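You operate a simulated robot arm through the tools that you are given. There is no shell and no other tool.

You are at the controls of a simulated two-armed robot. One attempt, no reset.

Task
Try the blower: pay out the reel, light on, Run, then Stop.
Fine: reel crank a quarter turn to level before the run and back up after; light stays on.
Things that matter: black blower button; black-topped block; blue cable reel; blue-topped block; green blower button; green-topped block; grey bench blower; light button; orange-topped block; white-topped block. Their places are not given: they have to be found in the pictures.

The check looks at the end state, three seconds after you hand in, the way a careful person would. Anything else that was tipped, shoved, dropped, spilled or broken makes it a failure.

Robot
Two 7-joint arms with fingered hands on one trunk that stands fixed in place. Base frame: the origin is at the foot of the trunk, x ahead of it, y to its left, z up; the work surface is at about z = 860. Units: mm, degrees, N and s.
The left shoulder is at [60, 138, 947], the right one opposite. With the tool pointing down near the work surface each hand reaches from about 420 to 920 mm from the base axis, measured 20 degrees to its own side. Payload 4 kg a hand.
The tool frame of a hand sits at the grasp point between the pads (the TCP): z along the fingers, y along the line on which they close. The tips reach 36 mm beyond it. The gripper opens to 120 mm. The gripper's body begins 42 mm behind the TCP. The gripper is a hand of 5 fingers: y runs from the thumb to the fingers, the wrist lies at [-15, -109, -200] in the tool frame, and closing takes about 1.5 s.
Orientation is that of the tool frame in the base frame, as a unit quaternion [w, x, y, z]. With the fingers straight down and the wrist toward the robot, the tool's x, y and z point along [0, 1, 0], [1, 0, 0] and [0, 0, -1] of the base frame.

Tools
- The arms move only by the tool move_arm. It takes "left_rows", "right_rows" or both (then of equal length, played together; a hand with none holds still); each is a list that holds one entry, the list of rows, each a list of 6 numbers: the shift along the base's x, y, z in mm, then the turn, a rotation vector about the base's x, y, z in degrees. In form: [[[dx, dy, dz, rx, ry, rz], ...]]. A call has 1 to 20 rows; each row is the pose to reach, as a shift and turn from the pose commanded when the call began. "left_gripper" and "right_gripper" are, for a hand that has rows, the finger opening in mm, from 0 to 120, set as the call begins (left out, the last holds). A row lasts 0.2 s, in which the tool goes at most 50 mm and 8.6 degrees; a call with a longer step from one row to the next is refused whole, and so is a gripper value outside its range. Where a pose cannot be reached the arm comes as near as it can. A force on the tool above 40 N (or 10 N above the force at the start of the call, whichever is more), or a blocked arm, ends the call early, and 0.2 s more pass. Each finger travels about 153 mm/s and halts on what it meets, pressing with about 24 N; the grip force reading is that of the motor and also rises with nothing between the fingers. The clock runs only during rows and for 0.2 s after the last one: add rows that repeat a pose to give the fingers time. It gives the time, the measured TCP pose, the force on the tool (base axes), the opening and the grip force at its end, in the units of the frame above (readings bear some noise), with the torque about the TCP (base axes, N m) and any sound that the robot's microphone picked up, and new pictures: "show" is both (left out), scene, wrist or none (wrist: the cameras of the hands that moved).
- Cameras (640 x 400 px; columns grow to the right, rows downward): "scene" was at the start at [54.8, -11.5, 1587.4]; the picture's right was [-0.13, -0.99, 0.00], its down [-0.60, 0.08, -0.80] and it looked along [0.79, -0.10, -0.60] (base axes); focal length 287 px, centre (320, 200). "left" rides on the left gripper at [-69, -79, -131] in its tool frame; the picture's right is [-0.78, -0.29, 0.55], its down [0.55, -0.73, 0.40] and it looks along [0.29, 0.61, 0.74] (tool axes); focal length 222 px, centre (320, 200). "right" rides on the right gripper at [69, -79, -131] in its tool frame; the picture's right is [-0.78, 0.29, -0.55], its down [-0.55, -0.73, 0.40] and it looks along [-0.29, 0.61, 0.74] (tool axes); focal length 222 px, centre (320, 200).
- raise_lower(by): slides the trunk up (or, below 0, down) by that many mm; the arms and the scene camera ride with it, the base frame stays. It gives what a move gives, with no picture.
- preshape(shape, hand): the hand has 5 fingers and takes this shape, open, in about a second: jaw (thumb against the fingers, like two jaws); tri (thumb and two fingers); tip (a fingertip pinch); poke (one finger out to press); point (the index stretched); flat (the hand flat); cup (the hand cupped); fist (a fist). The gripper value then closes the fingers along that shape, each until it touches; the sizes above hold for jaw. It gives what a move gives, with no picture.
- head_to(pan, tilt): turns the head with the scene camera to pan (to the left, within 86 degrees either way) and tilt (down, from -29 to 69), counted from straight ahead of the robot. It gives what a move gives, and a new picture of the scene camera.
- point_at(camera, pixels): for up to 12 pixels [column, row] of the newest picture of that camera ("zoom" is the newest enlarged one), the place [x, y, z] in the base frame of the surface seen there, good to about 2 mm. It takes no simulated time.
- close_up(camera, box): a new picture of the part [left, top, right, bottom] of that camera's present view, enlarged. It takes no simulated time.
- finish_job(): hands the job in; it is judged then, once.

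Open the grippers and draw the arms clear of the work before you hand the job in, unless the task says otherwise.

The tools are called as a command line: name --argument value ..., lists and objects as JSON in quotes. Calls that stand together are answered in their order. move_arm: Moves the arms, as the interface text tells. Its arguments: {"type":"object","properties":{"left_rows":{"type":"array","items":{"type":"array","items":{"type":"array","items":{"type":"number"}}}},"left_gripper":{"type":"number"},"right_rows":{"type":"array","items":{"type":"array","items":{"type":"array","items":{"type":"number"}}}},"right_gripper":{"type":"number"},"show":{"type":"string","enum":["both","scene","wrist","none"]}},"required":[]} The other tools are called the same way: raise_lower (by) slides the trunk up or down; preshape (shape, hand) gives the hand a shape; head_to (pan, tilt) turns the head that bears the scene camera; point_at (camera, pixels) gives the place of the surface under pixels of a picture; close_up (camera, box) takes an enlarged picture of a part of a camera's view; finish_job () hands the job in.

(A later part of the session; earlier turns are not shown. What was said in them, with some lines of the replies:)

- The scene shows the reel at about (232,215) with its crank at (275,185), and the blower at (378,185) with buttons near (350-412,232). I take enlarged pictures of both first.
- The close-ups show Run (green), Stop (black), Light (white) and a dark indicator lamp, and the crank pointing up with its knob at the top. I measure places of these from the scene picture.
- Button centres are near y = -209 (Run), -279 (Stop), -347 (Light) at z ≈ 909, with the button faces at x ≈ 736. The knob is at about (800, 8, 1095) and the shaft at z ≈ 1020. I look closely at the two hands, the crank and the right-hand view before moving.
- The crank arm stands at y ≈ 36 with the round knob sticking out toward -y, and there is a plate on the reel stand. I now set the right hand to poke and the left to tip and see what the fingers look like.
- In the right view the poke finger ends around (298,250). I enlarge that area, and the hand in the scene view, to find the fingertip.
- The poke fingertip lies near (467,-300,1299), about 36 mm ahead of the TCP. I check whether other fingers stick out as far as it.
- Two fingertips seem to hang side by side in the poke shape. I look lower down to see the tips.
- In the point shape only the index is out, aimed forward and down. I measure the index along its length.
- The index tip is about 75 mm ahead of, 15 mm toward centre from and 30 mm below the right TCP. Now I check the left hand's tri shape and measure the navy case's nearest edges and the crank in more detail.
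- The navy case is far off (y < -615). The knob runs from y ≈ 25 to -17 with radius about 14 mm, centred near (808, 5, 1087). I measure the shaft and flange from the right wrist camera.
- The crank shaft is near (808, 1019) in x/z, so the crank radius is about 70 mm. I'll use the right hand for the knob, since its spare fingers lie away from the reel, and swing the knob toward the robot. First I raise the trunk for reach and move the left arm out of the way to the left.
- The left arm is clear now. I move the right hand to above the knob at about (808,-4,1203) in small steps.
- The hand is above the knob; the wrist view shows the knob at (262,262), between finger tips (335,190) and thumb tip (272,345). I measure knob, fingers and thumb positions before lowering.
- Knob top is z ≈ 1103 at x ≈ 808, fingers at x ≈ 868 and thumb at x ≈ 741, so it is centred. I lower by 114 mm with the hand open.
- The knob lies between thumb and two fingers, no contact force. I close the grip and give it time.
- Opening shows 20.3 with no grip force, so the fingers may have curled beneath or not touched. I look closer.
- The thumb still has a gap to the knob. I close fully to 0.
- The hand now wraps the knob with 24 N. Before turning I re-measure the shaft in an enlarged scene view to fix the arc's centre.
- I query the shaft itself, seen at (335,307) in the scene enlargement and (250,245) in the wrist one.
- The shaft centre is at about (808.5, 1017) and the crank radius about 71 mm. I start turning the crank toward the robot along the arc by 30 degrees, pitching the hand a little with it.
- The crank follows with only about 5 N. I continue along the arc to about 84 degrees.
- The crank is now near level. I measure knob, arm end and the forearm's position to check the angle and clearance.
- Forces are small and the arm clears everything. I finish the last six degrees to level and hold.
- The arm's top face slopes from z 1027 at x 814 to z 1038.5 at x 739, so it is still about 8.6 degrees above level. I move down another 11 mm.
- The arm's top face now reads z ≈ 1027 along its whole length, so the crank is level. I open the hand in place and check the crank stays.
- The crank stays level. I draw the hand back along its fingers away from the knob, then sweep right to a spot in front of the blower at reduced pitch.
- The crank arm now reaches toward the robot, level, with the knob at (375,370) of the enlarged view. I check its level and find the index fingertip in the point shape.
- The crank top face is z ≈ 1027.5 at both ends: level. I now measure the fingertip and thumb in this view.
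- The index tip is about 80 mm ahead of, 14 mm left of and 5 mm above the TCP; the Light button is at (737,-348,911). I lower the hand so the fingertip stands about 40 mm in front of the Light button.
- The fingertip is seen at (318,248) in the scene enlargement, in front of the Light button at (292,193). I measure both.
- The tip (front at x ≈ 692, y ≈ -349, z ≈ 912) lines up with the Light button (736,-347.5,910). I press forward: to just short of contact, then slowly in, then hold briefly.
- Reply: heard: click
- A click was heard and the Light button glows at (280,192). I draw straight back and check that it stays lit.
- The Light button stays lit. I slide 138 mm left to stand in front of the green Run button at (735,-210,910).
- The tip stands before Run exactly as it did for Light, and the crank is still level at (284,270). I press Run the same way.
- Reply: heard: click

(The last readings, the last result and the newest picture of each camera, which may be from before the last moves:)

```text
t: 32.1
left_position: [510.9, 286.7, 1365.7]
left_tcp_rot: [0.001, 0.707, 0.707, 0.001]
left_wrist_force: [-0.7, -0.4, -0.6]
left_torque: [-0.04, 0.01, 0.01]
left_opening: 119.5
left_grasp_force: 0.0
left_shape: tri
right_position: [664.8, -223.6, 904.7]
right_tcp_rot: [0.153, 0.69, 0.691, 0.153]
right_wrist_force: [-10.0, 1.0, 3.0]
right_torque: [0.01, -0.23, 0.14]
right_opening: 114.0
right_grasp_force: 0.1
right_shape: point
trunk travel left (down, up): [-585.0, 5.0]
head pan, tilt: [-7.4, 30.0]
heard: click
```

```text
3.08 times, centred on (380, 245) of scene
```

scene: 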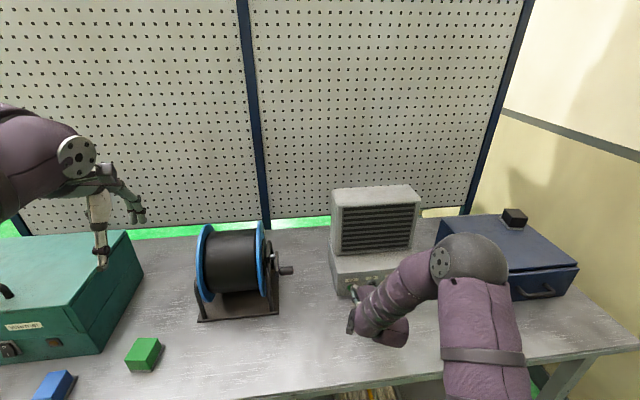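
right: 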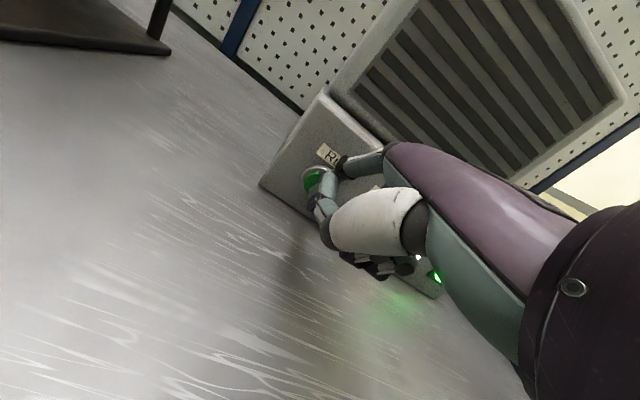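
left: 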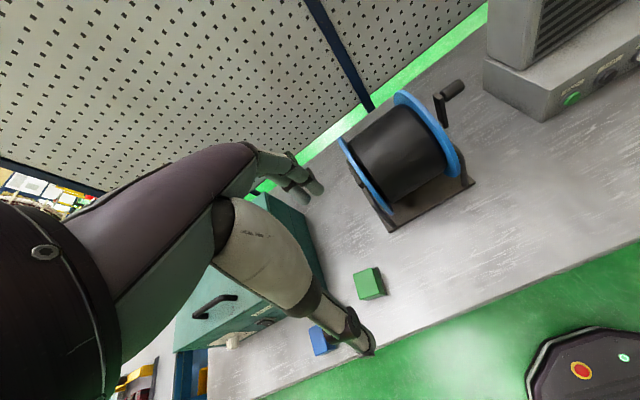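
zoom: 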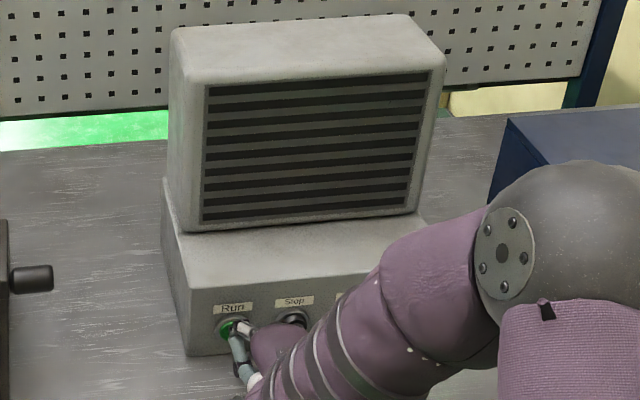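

A click was heard and the green lamp glows at (436,277) in the wrist view. I back off and check the blower keeps running.

move_arm --right_rows '[[[-10, 0, 0, 0, 0, 0], [-30, 0, 0, 0, 0, 0], [-54, 0, 0, 0, 0, 0], [-54, 0, 0, 0, 0, 0]]]' --show "both"

close_up --camera "right" --box '[250, 120, 450, 300]'

```text
t: 33.1
left_position: [513.3, 287.2, 1364.6]
left_tcp_rot: [0.0, 0.707, 0.707, 0.0]
left_wrist_force: [-0.3, -0.2, -0.3]
left_torque: [0.0, 0.01, -0.03]
left_opening: 119.8
left_grasp_force: 0.0
left_shape: tri
right_position: [612.5, -223.2, 905.2]
right_tcp_rot: [0.153, 0.69, 0.69, 0.153]
right_wrist_force: [-0.1, 1.1, 0.1]
right_torque: [0.03, -0.02, 0.02]
right_opening: 114.1
right_grasp_force: 0.1
right_shape: point
trunk travel left (down, up): [-585.0, 5.0]
head pan, tilt: [-7.4, 30.0]
```

scene: 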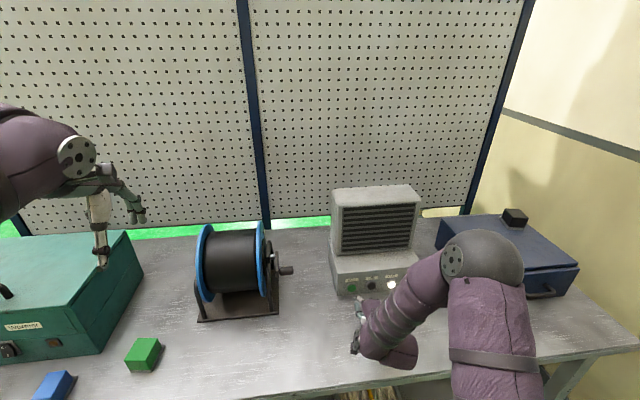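
right: 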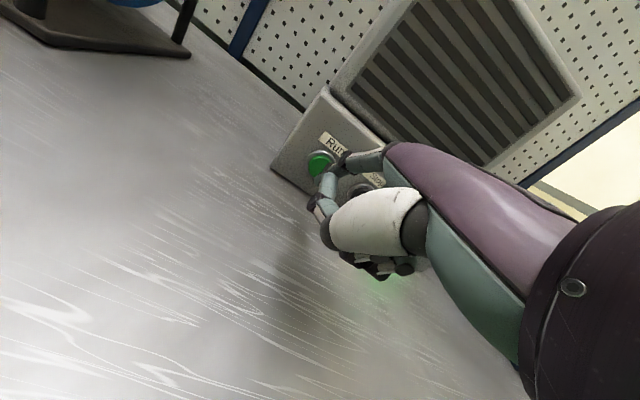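

```text
2.22 times, centred on (350, 210) of right
```

zoom: 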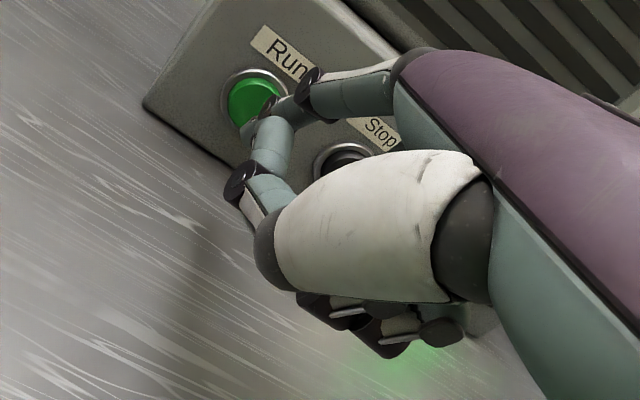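

The green glow on the bench stays, so it is running. I slide 69 mm right to stand in front of Stop.

move_arm --right_rows '[[[0, -35, 0, 0, 0, 0], [0, -69, 0, 0, 0, 0], [0, -69, 0, 0, 0, 0]]]' --show "both"

close_up --camera "scene" --box '[320, 250, 432, 320]'

close_up --camera "right" --box '[240, 100, 400, 200]'

```text
t: 33.9
left_position: [511.4, 286.7, 1364.6]
left_tcp_rot: [0.0, 0.707, 0.707, -0.001]
left_wrist_force: [0.1, -0.4, -1.0]
left_torque: [0.03, -0.03, 0.0]
left_opening: 119.8
left_grasp_force: 0.1
left_shape: tri
right_position: [612.0, -291.3, 905.4]
right_tcp_rot: [0.153, 0.691, 0.69, 0.153]
right_wrist_force: [-0.1, 0.0, 0.0]
right_torque: [0.02, -0.02, -0.05]
right_opening: 114.3
right_grasp_force: 0.0
right_shape: point
trunk travel left (down, up): [-585.0, 5.0]
head pan, tilt: [-7.4, 30.0]
```

scene: 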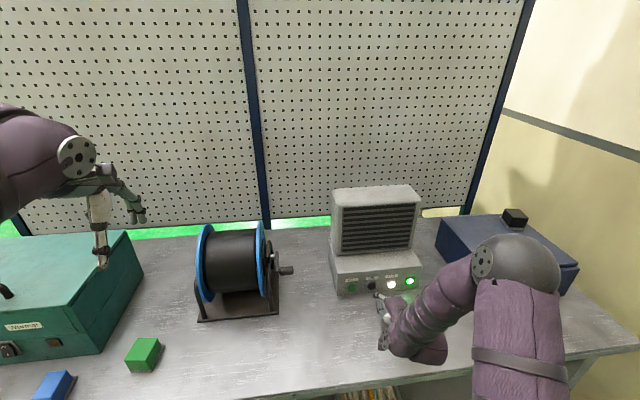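
right: 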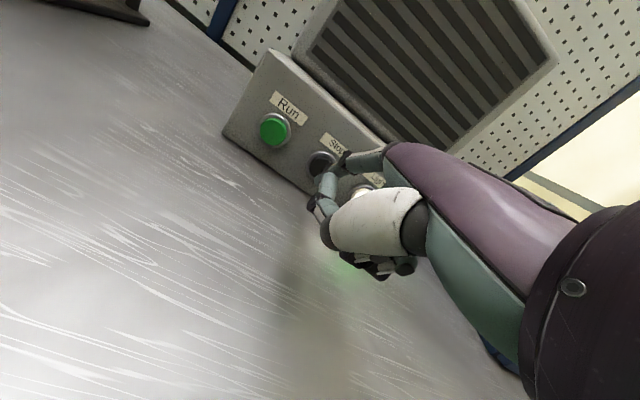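

```text
5.71 times, centred on (376, 285) of scene
```

zoom: 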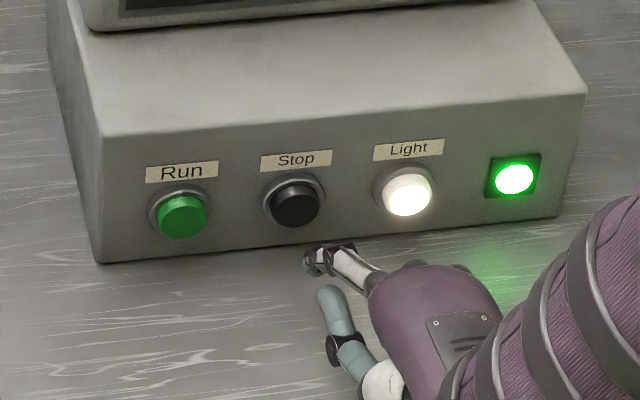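

```text
4.00 times, centred on (320, 150) of right
```

zoom: 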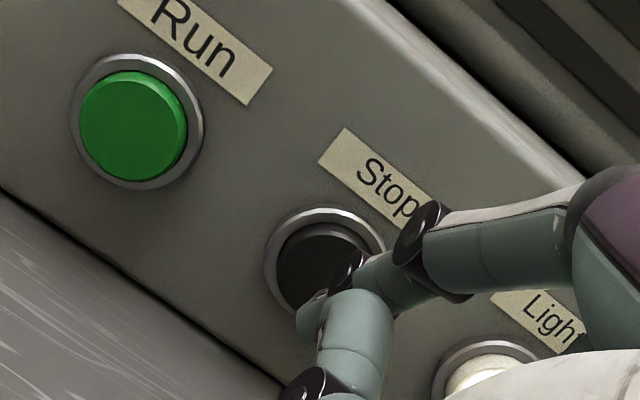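

The run lamp at (515,179) and the Light button are both lit, and the tip is aligned with Stop. I press Stop.

move_arm --right_rows '[[[20, 0, 0, 0, 0, 0], [36, 0, 0, 0, 0, 0], [42, 0, 0, 0, 0, 0], [45, 0, 0, 0, 0, 0], [48, 0, 0, 0, 0, 0], [51, 0, 0, 0, 0, 0], [54, 0, 0, 0, 0, 0]]]' --show "both"

close_up --camera "scene" --box '[320, 250, 432, 320]'

```text
t: 35.5
left_position: [511.1, 287.3, 1364.3]
left_tcp_rot: [0.0, 0.707, 0.707, 0.001]
left_wrist_force: [0.8, 0.3, 0.3]
left_torque: [0.0, -0.01, 0.03]
left_opening: 119.5
left_grasp_force: 0.0
left_shape: tri
right_position: [666.4, -291.9, 905.6]
right_tcp_rot: [0.153, 0.691, 0.69, 0.153]
right_wrist_force: [-11.8, 0.0, 1.3]
right_torque: [0.01, -0.05, 0.12]
right_opening: 114.2
right_grasp_force: 0.0
right_shape: point
trunk travel left (down, up): [-585.0, 5.0]
head pan, tilt: [-7.4, 30.0]
heard: click
```

scene: 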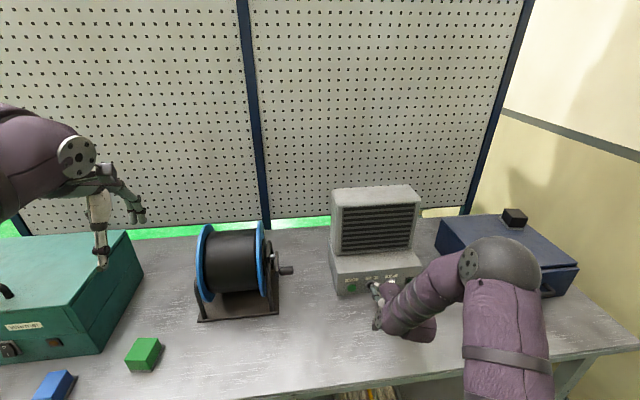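
right: 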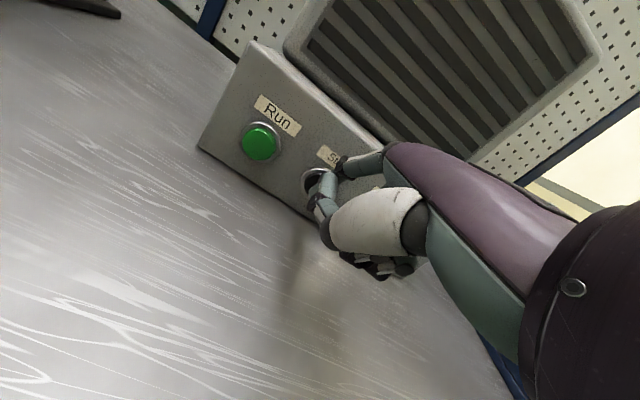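

```text
5.71 times, centred on (376, 285) of scene
```

zoom: 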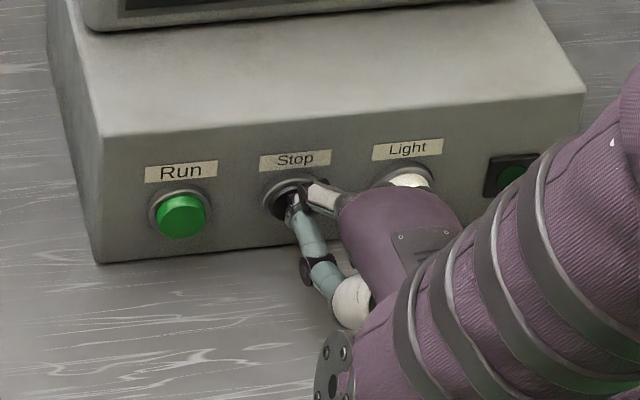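

The run lamp is dark again after the click. I back off and lift the hand to z ≈ 1100 in front of the blower.

move_arm --right_rows '[[[-12, 0, 0, 0, 0, 0], [-30, 0, 0, 0, 0, 0], [-54, 0, 0, 0, 0, 0], [-64, 0, 40, 0, 0, 0], [-75, 0, 80, 0, 0, 0], [-85, 0, 120, 0, 0, 0], [-96, 0, 160, 0, 0, 0], [-106, 0, 195, 0, 0, 0], [-106, 0, 195, 0, 0, 0]]]' --show "both"

preshape --shape "tri" --hand "right"

close_up --camera "scene" --box '[320, 250, 432, 320]'

close_up --camera "scene" --box '[230, 215, 326, 275]'

point_at --camera "zoom" --pixels '[[312, 255], [312, 280], [312, 300], [312, 330], [312, 360], [312, 370], [375, 350], [375, 370], [375, 390]]'

```text
t: 37.5
left_position: [514.3, 286.9, 1364.2]
left_tcp_rot: [0.0, 0.708, 0.707, 0.0]
left_wrist_force: [0.4, 0.5, 0.9]
left_torque: [0.03, 0.0, 0.01]
left_opening: 119.8
left_grasp_force: 0.0
left_shape: tri
right_position: [559.4, -291.4, 1096.9]
right_tcp_rot: [0.153, 0.691, 0.69, 0.152]
right_wrist_force: [-0.2, 0.4, 0.6]
right_torque: [-0.02, 0.0, -0.01]
right_opening: 114.4
right_grasp_force: 0.1
right_shape: point
trunk travel left (down, up): [-585.0, 5.0]
head pan, tilt: [-7.4, 30.0]
```

scene: 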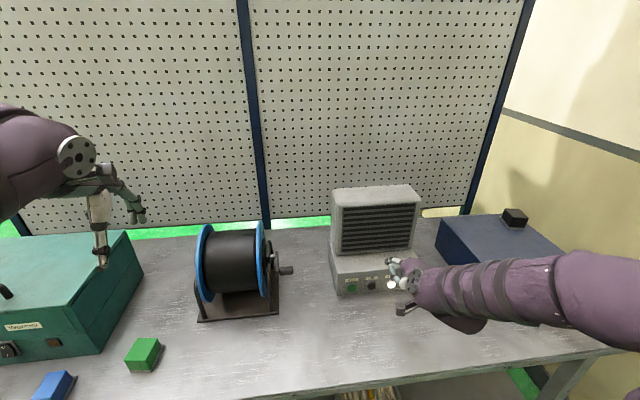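
right: 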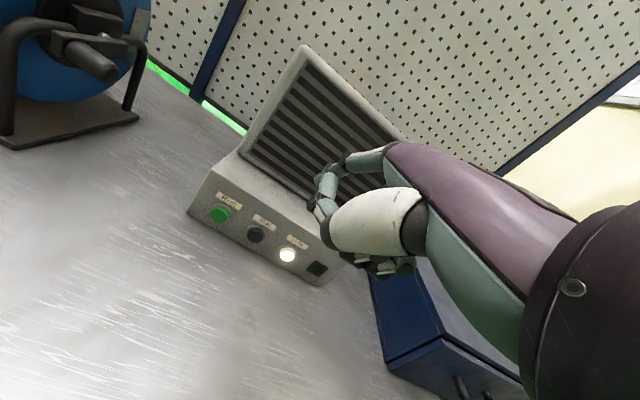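

```text
t: 38.4
left_position: [512.9, 287.3, 1365.3]
left_tcp_rot: [0.0, 0.707, 0.707, 0.0]
left_wrist_force: [0.0, -0.8, 0.2]
left_torque: [0.0, -0.01, 0.01]
left_opening: 119.6
left_grasp_force: 0.1
left_shape: tri
right_position: [560.6, -291.2, 1097.4]
right_tcp_rot: [0.153, 0.69, 0.69, 0.153]
right_wrist_force: [-0.1, 0.0, -0.3]
right_torque: [-0.04, 0.04, 0.0]
right_opening: 119.7
right_grasp_force: 0.1
right_shape: tri
trunk travel left (down, up): [-585.0, 5.0]
head pan, tilt: [-7.4, 30.0]
```

```text
5.71 times, centred on (376, 285) of scene
```

zoom: 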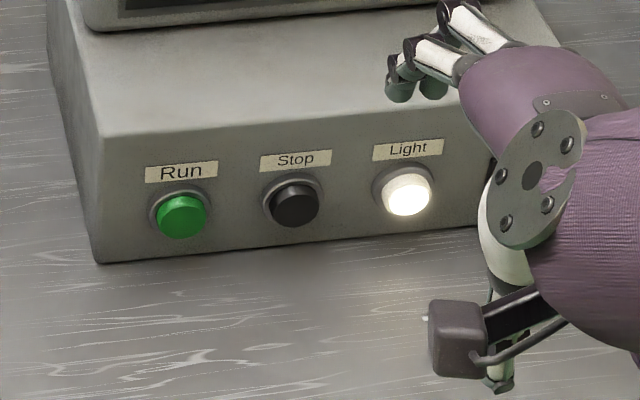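

```text
6.67 times, centred on (278, 245) of scene
```

zoom: 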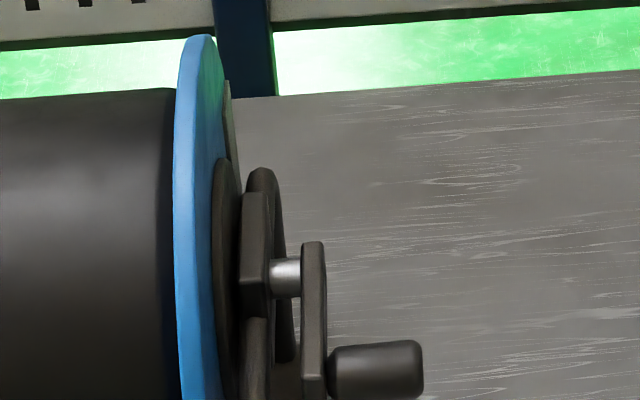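

```text
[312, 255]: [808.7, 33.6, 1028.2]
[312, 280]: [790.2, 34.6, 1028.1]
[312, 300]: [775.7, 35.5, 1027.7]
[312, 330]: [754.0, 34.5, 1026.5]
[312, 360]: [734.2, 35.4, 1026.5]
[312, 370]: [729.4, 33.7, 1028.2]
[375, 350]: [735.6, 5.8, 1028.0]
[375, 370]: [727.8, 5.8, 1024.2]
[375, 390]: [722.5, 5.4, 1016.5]
```

Blower stopped, Light on, crank still level. With the tri hand open I sweep back to in front of the knob at 50 degrees pitch.

move_arm --right_rows '[[[12, 41, -1, 0, -3.6, 0], [24, 82, -2, 0, -7.1, 0], [36, 123, -3, 0, -10.7, 0], [48, 164, -4, 0, -14.3, 0], [60, 205, -5, 0, -17.9, 0], [72, 246, -6, 0, -21.4, 0], [84.5, 286.5, -6.5, 0, -25, 0], [84.5, 286.5, -6.5, 0, -25, 0]]]' --right_gripper 110 --show "both"

```text
t: 40.2
left_position: [512.4, 288.0, 1366.2]
left_tcp_rot: [0.0, 0.707, 0.707, -0.001]
left_wrist_force: [0.6, -1.0, 0.4]
left_torque: [0.03, -0.02, -0.02]
left_opening: 119.7
left_grasp_force: 0.0
left_shape: tri
right_position: [645.6, -5.5, 1093.3]
right_tcp_rot: [0.299, 0.64, 0.64, 0.301]
right_wrist_force: [0.0, 0.3, -1.0]
right_torque: [-0.03, 0.02, 0.01]
right_opening: 110.1
right_grasp_force: 0.0
right_shape: tri
trunk travel left (down, up): [-585.0, 5.0]
head pan, tilt: [-7.4, 30.0]
```

scene: 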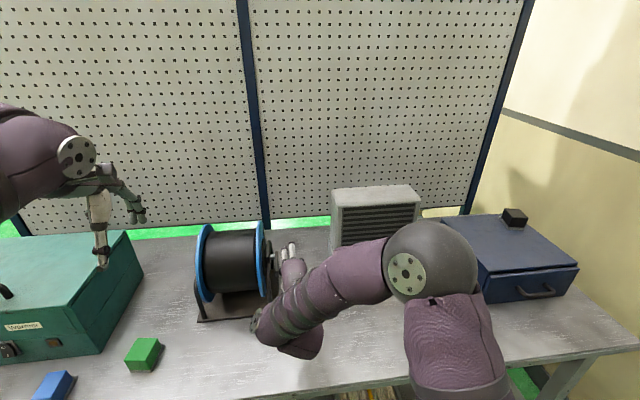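
right: 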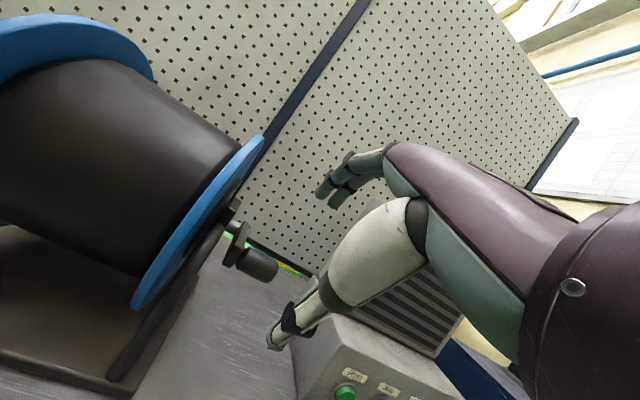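

The elbow is now at (420,262) in the scene picture; I check that it is well away from the blower before moving in.

point_at --camera "scene" --pixels '[[420, 240], [440, 230], [405, 270], [350, 270], [300, 300], [285, 340], [455, 350], [470, 260]]'

point_at --camera "right" --pixels '[[258, 255], [262, 265], [245, 258], [240, 232], [320, 190], [338, 200], [273, 343], [290, 325]]'

```text
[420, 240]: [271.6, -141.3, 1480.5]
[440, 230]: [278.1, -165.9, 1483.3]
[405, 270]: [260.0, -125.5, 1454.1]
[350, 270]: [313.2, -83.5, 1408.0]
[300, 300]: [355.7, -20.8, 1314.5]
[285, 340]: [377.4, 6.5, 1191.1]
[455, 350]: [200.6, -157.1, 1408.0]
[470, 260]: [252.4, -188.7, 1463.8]
```

```text
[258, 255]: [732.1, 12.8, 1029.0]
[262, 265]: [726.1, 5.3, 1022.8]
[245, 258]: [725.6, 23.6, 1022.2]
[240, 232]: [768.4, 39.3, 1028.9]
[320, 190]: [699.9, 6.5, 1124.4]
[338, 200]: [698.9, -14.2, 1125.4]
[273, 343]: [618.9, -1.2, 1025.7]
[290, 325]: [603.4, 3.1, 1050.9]
```

The elbow is high up and clear (z ≈ 1480). The knob lies on the line between finger tips and thumb tip, so I advance along the fingers by about (92, 0, -78).

move_arm --right_rows '[[[23, 0, -20, 0, 0, 0], [46, 0, -39, 0, 0, 0], [69, 0, -59, 0, 0, 0], [91, 0, -78, 0, 0, 0], [91, 0, -78, 0, 0, 0]]]' --right_gripper 110 --show "both"

```text
t: 41.4
left_position: [511.7, 288.2, 1364.3]
left_tcp_rot: [0.001, 0.707, 0.707, 0.0]
left_wrist_force: [-0.7, -0.5, 0.3]
left_torque: [0.0, -0.02, 0.03]
left_opening: 119.7
left_grasp_force: 0.1
left_shape: tri
right_position: [736.2, -6.2, 1015.4]
right_tcp_rot: [0.298, 0.641, 0.641, 0.299]
right_wrist_force: [-0.1, -0.2, 0.2]
right_torque: [-0.04, 0.05, 0.01]
right_opening: 110.4
right_grasp_force: 0.1
right_shape: tri
trunk travel left (down, up): [-585.0, 5.0]
head pan, tilt: [-7.4, 30.0]
```

scene: 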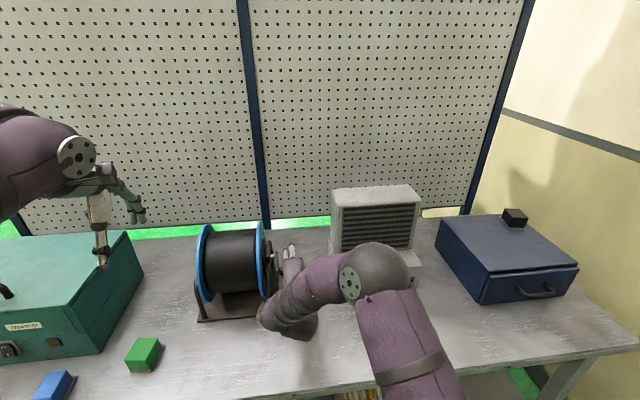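
right: 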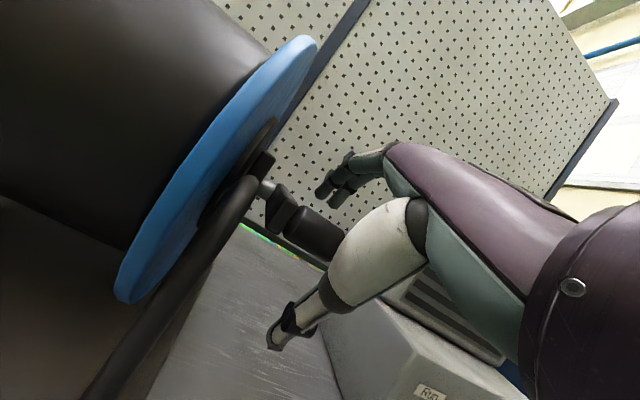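

The knob is again between thumb and fingers with no contact. I close the hand fully around it.

move_arm --right_rows '[[[0, 0, 0, 0, 0, 0], [0, 0, 0, 0, 0, 0], [0, 0, 0, 0, 0, 0], [0, 0, 0, 0, 0, 0], [0, 0, 0, 0, 0, 0], [0, 0, 0, 0, 0, 0], [0, 0, 0, 0, 0, 0], [0, 0, 0, 0, 0, 0]]]' --right_gripper 0 --show "wrist"

close_up --camera "right" --box '[220, 150, 412, 290]'

```text
t: 43.2
left_position: [512.3, 287.8, 1364.0]
left_tcp_rot: [0.0, 0.707, 0.707, 0.0]
left_wrist_force: [0.2, -0.7, 0.5]
left_torque: [0.03, 0.0, -0.03]
left_opening: 119.8
left_grasp_force: 0.0
left_shape: tri
right_position: [737.3, -6.2, 1013.9]
right_tcp_rot: [0.299, 0.641, 0.641, 0.299]
right_wrist_force: [0.1, 2.0, -3.1]
right_torque: [0.01, -0.04, -0.01]
right_opening: 0.2
right_grasp_force: 24.6
right_shape: tri
trunk travel left (down, up): [-585.0, 5.0]
head pan, tilt: [-7.4, 30.0]
```

right: 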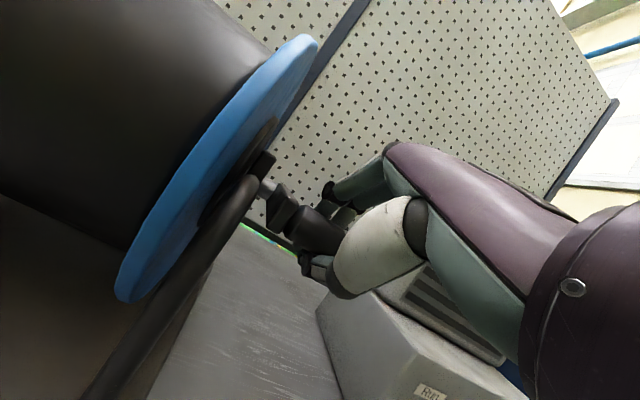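

```text
2.86 times, centred on (316, 220) of right
```

zoom: 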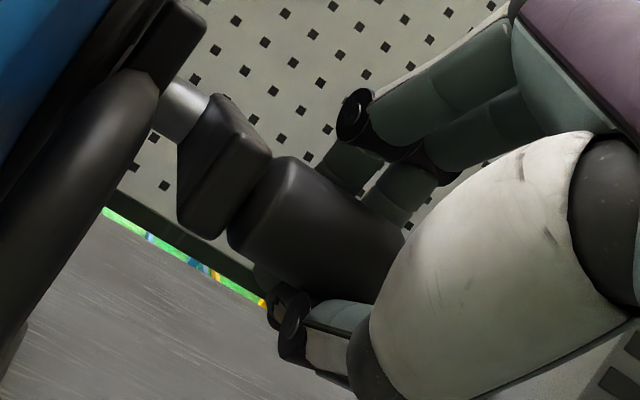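

The grip holds at 24 N. I turn the crank back up along the reverse arc, first to about half way.

move_arm --right_rows '[[[0.4, 0, 7.4, 0, 3.3, 0], [1.6, 0, 14.8, 0, 6.7, 0], [3.5, 0, 21.9, 0, 10, 0], [6.1, 0, 28.9, 0, 13.3, 0], [9.5, 0, 35.5, 0, 16.7, 0], [13.6, 0, 41.7, 0, 20, 0], [18.2, 0, 47.5, 0, 23.3, 0]]]' --right_gripper 0 --show "both"

close_up --camera "right" --box '[220, 150, 412, 290]'

```text
t: 44.8
left_position: [512.3, 286.8, 1365.4]
left_tcp_rot: [0.0, 0.707, 0.707, -0.001]
left_wrist_force: [1.3, 0.6, 0.4]
left_torque: [0.02, -0.03, 0.0]
left_opening: 119.7
left_grasp_force: 0.1
left_shape: tri
right_position: [755.5, -6.9, 1063.5]
right_tcp_rot: [0.163, 0.688, 0.688, 0.163]
right_wrist_force: [0.4, 0.9, -3.0]
right_torque: [-0.03, 0.1, -0.02]
right_opening: 0.2
right_grasp_force: 24.4
right_shape: tri
trunk travel left (down, up): [-585.0, 5.0]
head pan, tilt: [-7.4, 30.0]
```

scene: 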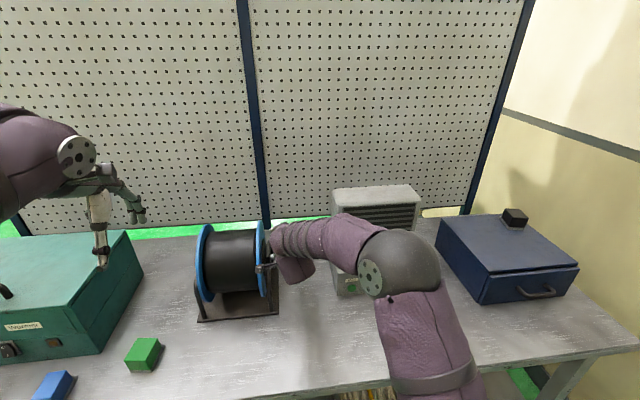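
right: 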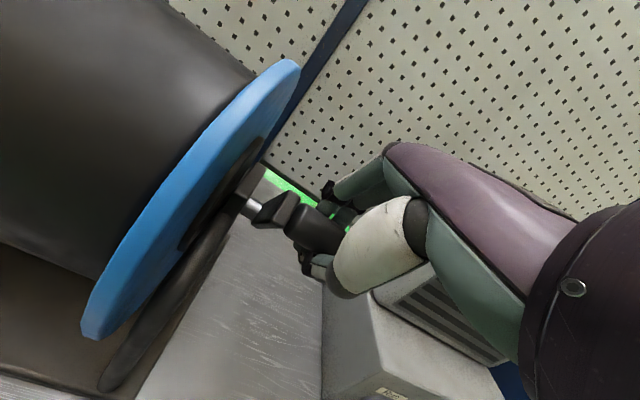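

```text
2.86 times, centred on (316, 220) of right
```

zoom: 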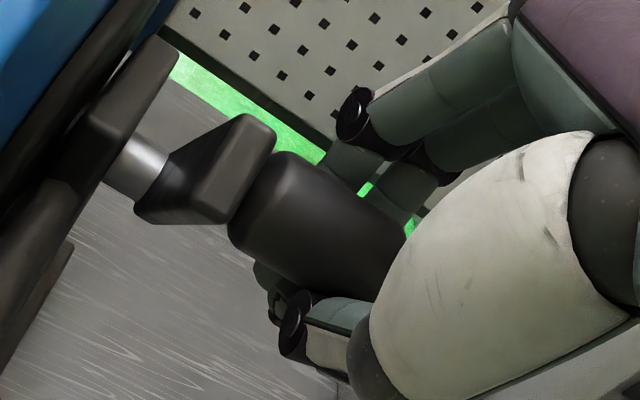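

The crank follows with about 3 N. I continue the arc toward upright.

move_arm --right_rows '[[[5.3, 0, 5.3, 0, 3.4, 0], [11.1, 0, 9.9, 0, 6.7, 0], [17.3, 0, 14, 0, 10, 0], [23.9, 0, 17.4, 0, 13.4, 0], [30.9, 0, 20, 0, 16.7, 0], [38, 0, 21.9, 0, 20, 0], [45.4, 0, 23.1, 0, 23.4, 0], [52.8, 0, 23.5, 0, 26.7, 0], [52.8, 0, 23.5, 0, 26.7, 0]]]' --right_gripper 0 --show "both"

close_up --camera "scene" --box '[256, 230, 304, 260]'

close_up --camera "right" --box '[200, 150, 392, 270]'

```text
t: 46.8
left_position: [512.9, 287.0, 1364.4]
left_tcp_rot: [0.0, 0.707, 0.707, 0.0]
left_wrist_force: [-0.9, -0.3, 0.1]
left_torque: [-0.02, 0.04, -0.04]
left_opening: 119.8
left_grasp_force: 0.2
left_shape: tri
right_position: [808.0, -5.6, 1086.4]
right_tcp_rot: [0.001, 0.707, 0.707, 0.0]
right_wrist_force: [-2.9, 0.4, 0.3]
right_torque: [0.01, 0.03, -0.04]
right_opening: 0.1
right_grasp_force: 24.4
right_shape: tri
trunk travel left (down, up): [-585.0, 5.0]
head pan, tilt: [-7.4, 30.0]
```

scene: 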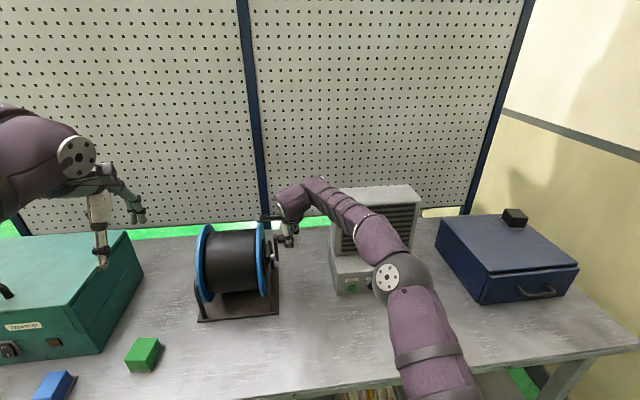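
right: 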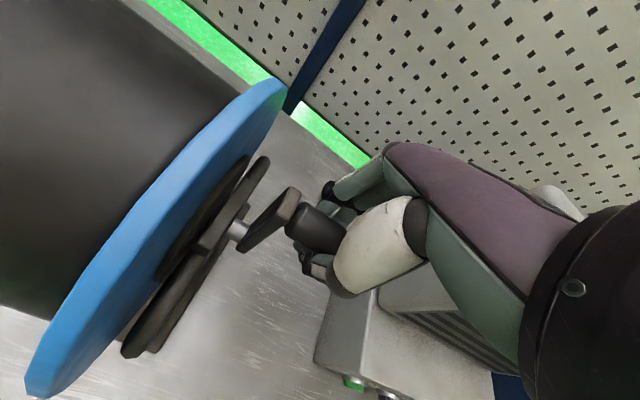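

```text
13.33 times, centred on (280, 245) of scene
```

zoom: 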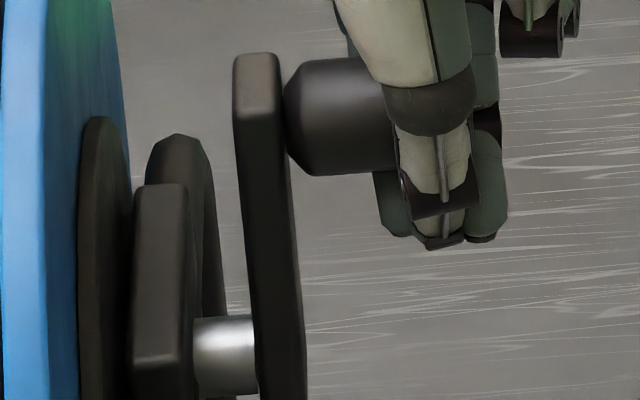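

```text
3.33 times, centred on (296, 210) of right
```

zoom: 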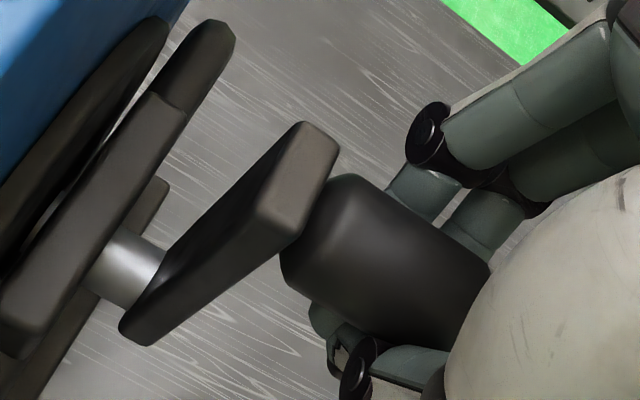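

The crank is about upright. I measure the arm's front face to get the angle.

close_up --camera "scene" --box '[256, 230, 304, 260]'

point_at --camera "zoom" --pixels '[[258, 130], [260, 160], [262, 200], [265, 240], [270, 280], [275, 320], [278, 350], [280, 380], [275, 140], [283, 220], [290, 300], [295, 380]]'

```text
13.33 times, centred on (280, 245) of scene
```

zoom: 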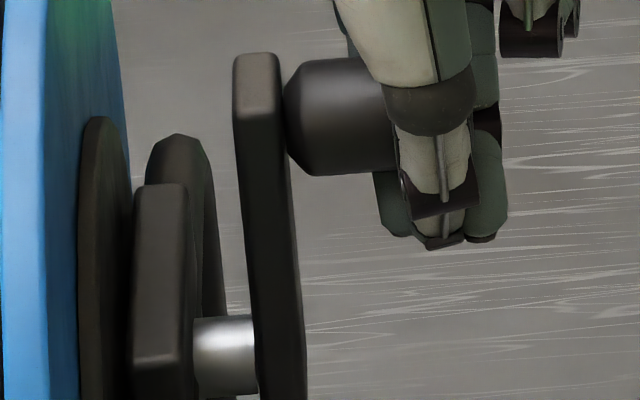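

```text
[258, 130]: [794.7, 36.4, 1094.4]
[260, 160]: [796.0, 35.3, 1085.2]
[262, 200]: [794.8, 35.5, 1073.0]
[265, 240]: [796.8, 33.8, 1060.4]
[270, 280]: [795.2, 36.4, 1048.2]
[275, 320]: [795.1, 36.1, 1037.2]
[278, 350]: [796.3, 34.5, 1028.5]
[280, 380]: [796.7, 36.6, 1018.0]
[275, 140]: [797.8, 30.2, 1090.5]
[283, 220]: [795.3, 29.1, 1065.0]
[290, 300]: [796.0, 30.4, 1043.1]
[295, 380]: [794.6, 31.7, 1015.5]
```

The front face reads x ≈ 795–796.5 from z 1094 to 1018, i.e. upright within about 1 degree. I open the hand in place.

move_arm --right_rows '[[[0, 0, 0, 0, 0, 0], [0, 0, 0, 0, 0, 0], [0, 0, 0, 0, 0, 0], [0, 0, 0, 0, 0, 0], [0, 0, 0, 0, 0, 0], [0, 0, 0, 0, 0, 0], [0, 0, 0, 0, 0, 0]]]' --right_gripper 120 --show "both"

close_up --camera "scene" --box '[256, 230, 304, 260]'

point_at --camera "zoom" --pixels '[[258, 130], [260, 160], [262, 200], [265, 240], [270, 280], [275, 320], [278, 350], [280, 380], [275, 140], [283, 220], [290, 300], [295, 380]]'

```text
t: 48.4
left_position: [512.1, 287.2, 1364.8]
left_tcp_rot: [0.0, 0.707, 0.708, 0.0]
left_wrist_force: [0.1, -0.3, -0.6]
left_torque: [0.01, -0.03, 0.01]
left_opening: 119.7
left_grasp_force: 0.0
left_shape: tri
right_position: [806.9, -6.2, 1086.3]
right_tcp_rot: [0.0, 0.707, 0.707, 0.0]
right_wrist_force: [0.0, -0.1, -0.4]
right_torque: [-0.01, 0.01, 0.0]
right_opening: 119.7
right_grasp_force: 0.2
right_shape: tri
trunk travel left (down, up): [-585.0, 5.0]
head pan, tilt: [-7.4, 30.0]
```

scene: 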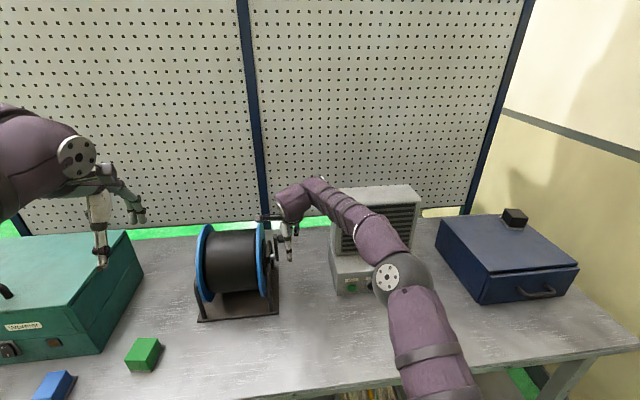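
right: 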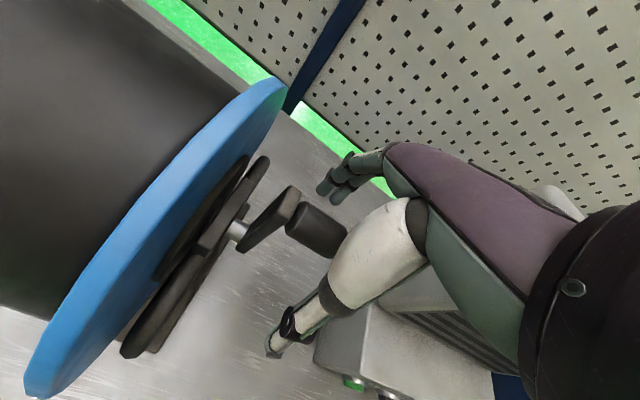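

```text
13.33 times, centred on (280, 245) of scene
```

zoom: 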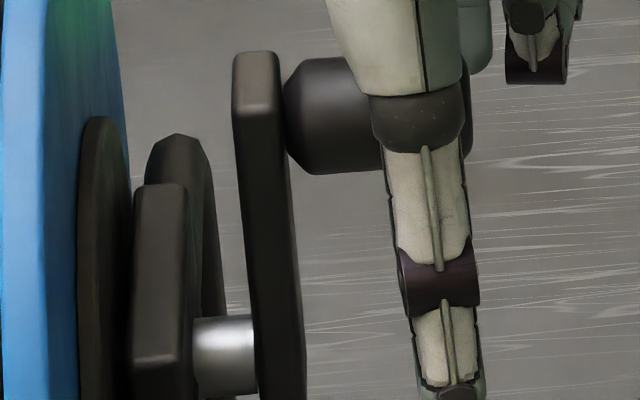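

```text
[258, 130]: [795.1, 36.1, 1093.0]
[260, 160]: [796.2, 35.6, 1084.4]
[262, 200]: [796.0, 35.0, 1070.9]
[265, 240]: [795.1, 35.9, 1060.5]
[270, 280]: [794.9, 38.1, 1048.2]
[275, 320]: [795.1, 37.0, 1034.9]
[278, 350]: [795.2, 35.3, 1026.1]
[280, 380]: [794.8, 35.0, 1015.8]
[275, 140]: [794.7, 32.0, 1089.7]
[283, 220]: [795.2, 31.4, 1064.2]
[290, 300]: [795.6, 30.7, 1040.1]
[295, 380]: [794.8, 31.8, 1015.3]
```

The crank face reads x ≈ 795 along its whole length: upright. I lift the open hand straight up off the knob, then back to its starting place.

move_arm --right_rows '[[[0, 0, 25, 0, 0, 0], [0, 0, 50, 0, 0, 0], [0, 0, 75, 0, 0, 0], [0, 0, 100, 0, 0, 0], [0, 0, 117, 0, 0, 0], [-28, -25, 133, 0, 0, 0], [-56, -50, 149, 0, 0, 0], [-84, -75, 165, 0, 0, 0], [-112, -100, 181, 0, 0, 0], [-140, -126, 197, 0, 0, 0], [-168, -151, 213, 0, 0, 0], [-196, -176, 228, 0, 0, 0], [-224, -201, 244, 0, 0, 0], [-252, -226, 260, 0, 0, 0], [-280, -252, 276, 0, 0, 0], [-308, -277, 292, 0, 0, 0], [-335, -300, 306, 0, 0, 0], [-335, -300, 306, 0, 0, 0]]]' --right_gripper 120 --show "both"

close_up --camera "scene" --box '[230, 215, 326, 275]'

close_up --camera "scene" --box '[320, 180, 440, 310]'

```text
t: 52.2
left_position: [512.4, 288.3, 1364.4]
left_tcp_rot: [0.0, 0.707, 0.707, 0.0]
left_wrist_force: [0.2, -0.4, 0.4]
left_torque: [-0.02, -0.01, -0.04]
left_opening: 119.8
left_grasp_force: 0.1
left_shape: tri
right_position: [469.5, -304.9, 1394.7]
right_tcp_rot: [0.0, 0.707, 0.707, 0.0]
right_wrist_force: [0.0, 0.5, 0.1]
right_torque: [-0.01, 0.02, 0.02]
right_opening: 119.9
right_grasp_force: 0.0
right_shape: tri
trunk travel left (down, up): [-585.0, 5.0]
head pan, tilt: [-7.4, 30.0]
```

scene: 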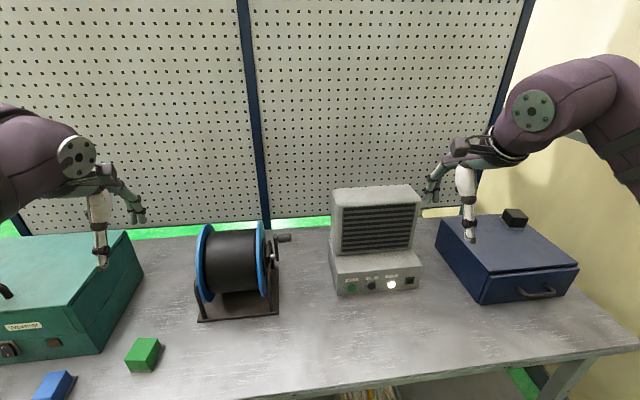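
right: 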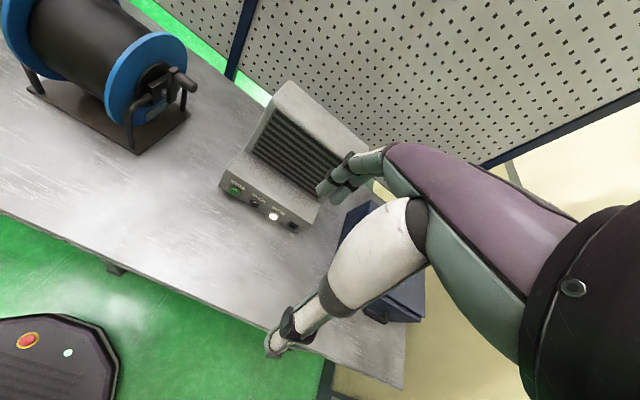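

```text
6.67 times, centred on (278, 245) of scene
```

zoom: 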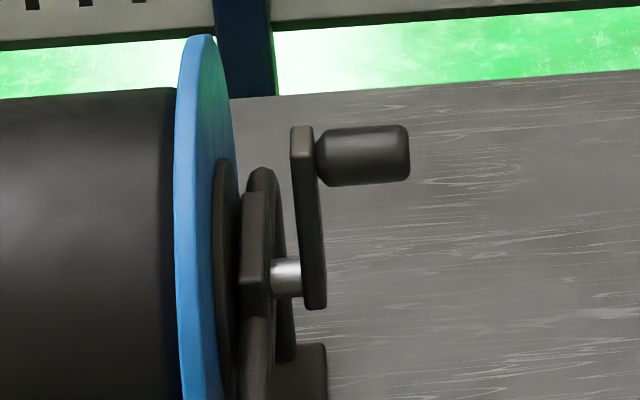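

```text
3.08 times, centred on (380, 245) of scene
```

zoom: 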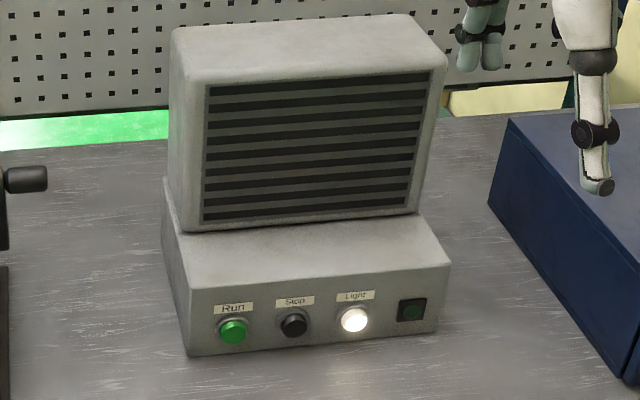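

Crank upright, Light lit, run lamp dark, both hands open and clear. One last measurement of crank and blower before handing in.

point_at --camera "zoom" --pixels '[[232, 331], [294, 325], [354, 319], [188, 354], [436, 333]]'

point_at --camera "scene" --pixels '[[276, 240], [276, 245], [277, 250], [277, 256], [283, 238], [278, 314], [198, 321]]'

```text
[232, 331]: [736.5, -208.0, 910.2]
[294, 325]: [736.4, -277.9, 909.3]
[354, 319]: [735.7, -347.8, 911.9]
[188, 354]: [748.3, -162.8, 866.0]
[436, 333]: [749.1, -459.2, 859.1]
```

```text
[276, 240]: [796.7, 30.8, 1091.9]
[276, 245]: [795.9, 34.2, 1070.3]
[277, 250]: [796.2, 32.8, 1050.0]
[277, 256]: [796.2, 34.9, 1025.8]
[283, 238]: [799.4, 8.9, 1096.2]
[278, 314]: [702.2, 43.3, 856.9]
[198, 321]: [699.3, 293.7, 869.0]
```

The blower and reel stand where they were, the crank is upright (x ≈ 796 all along), the light is on and the blower is stopped. I hand in the job.

finish_job

```text
The job is handed in.
```

I ran the blower test in the order you gave, and the job is handed in; I haven't seen the check's verdict.

- **Reel:** I turned the crank a quarter turn toward the robot until its arm measured level. It stayed level through the run. Afterwards I turned it back, and it measured upright.
- **Light:** one press, with a click; the button lit and was still lit at the end.
- **Run and Stop:** each press clicked. The green lamp came on after Run and went dark after Stop. The run lasted about three seconds.
- **End state:** the blower and reel measured where they were at the start, and I saw nothing else moved. Both hands are open and clear of the bench.

The trunk is still raised 60 mm from its starting height, which I did for reach.
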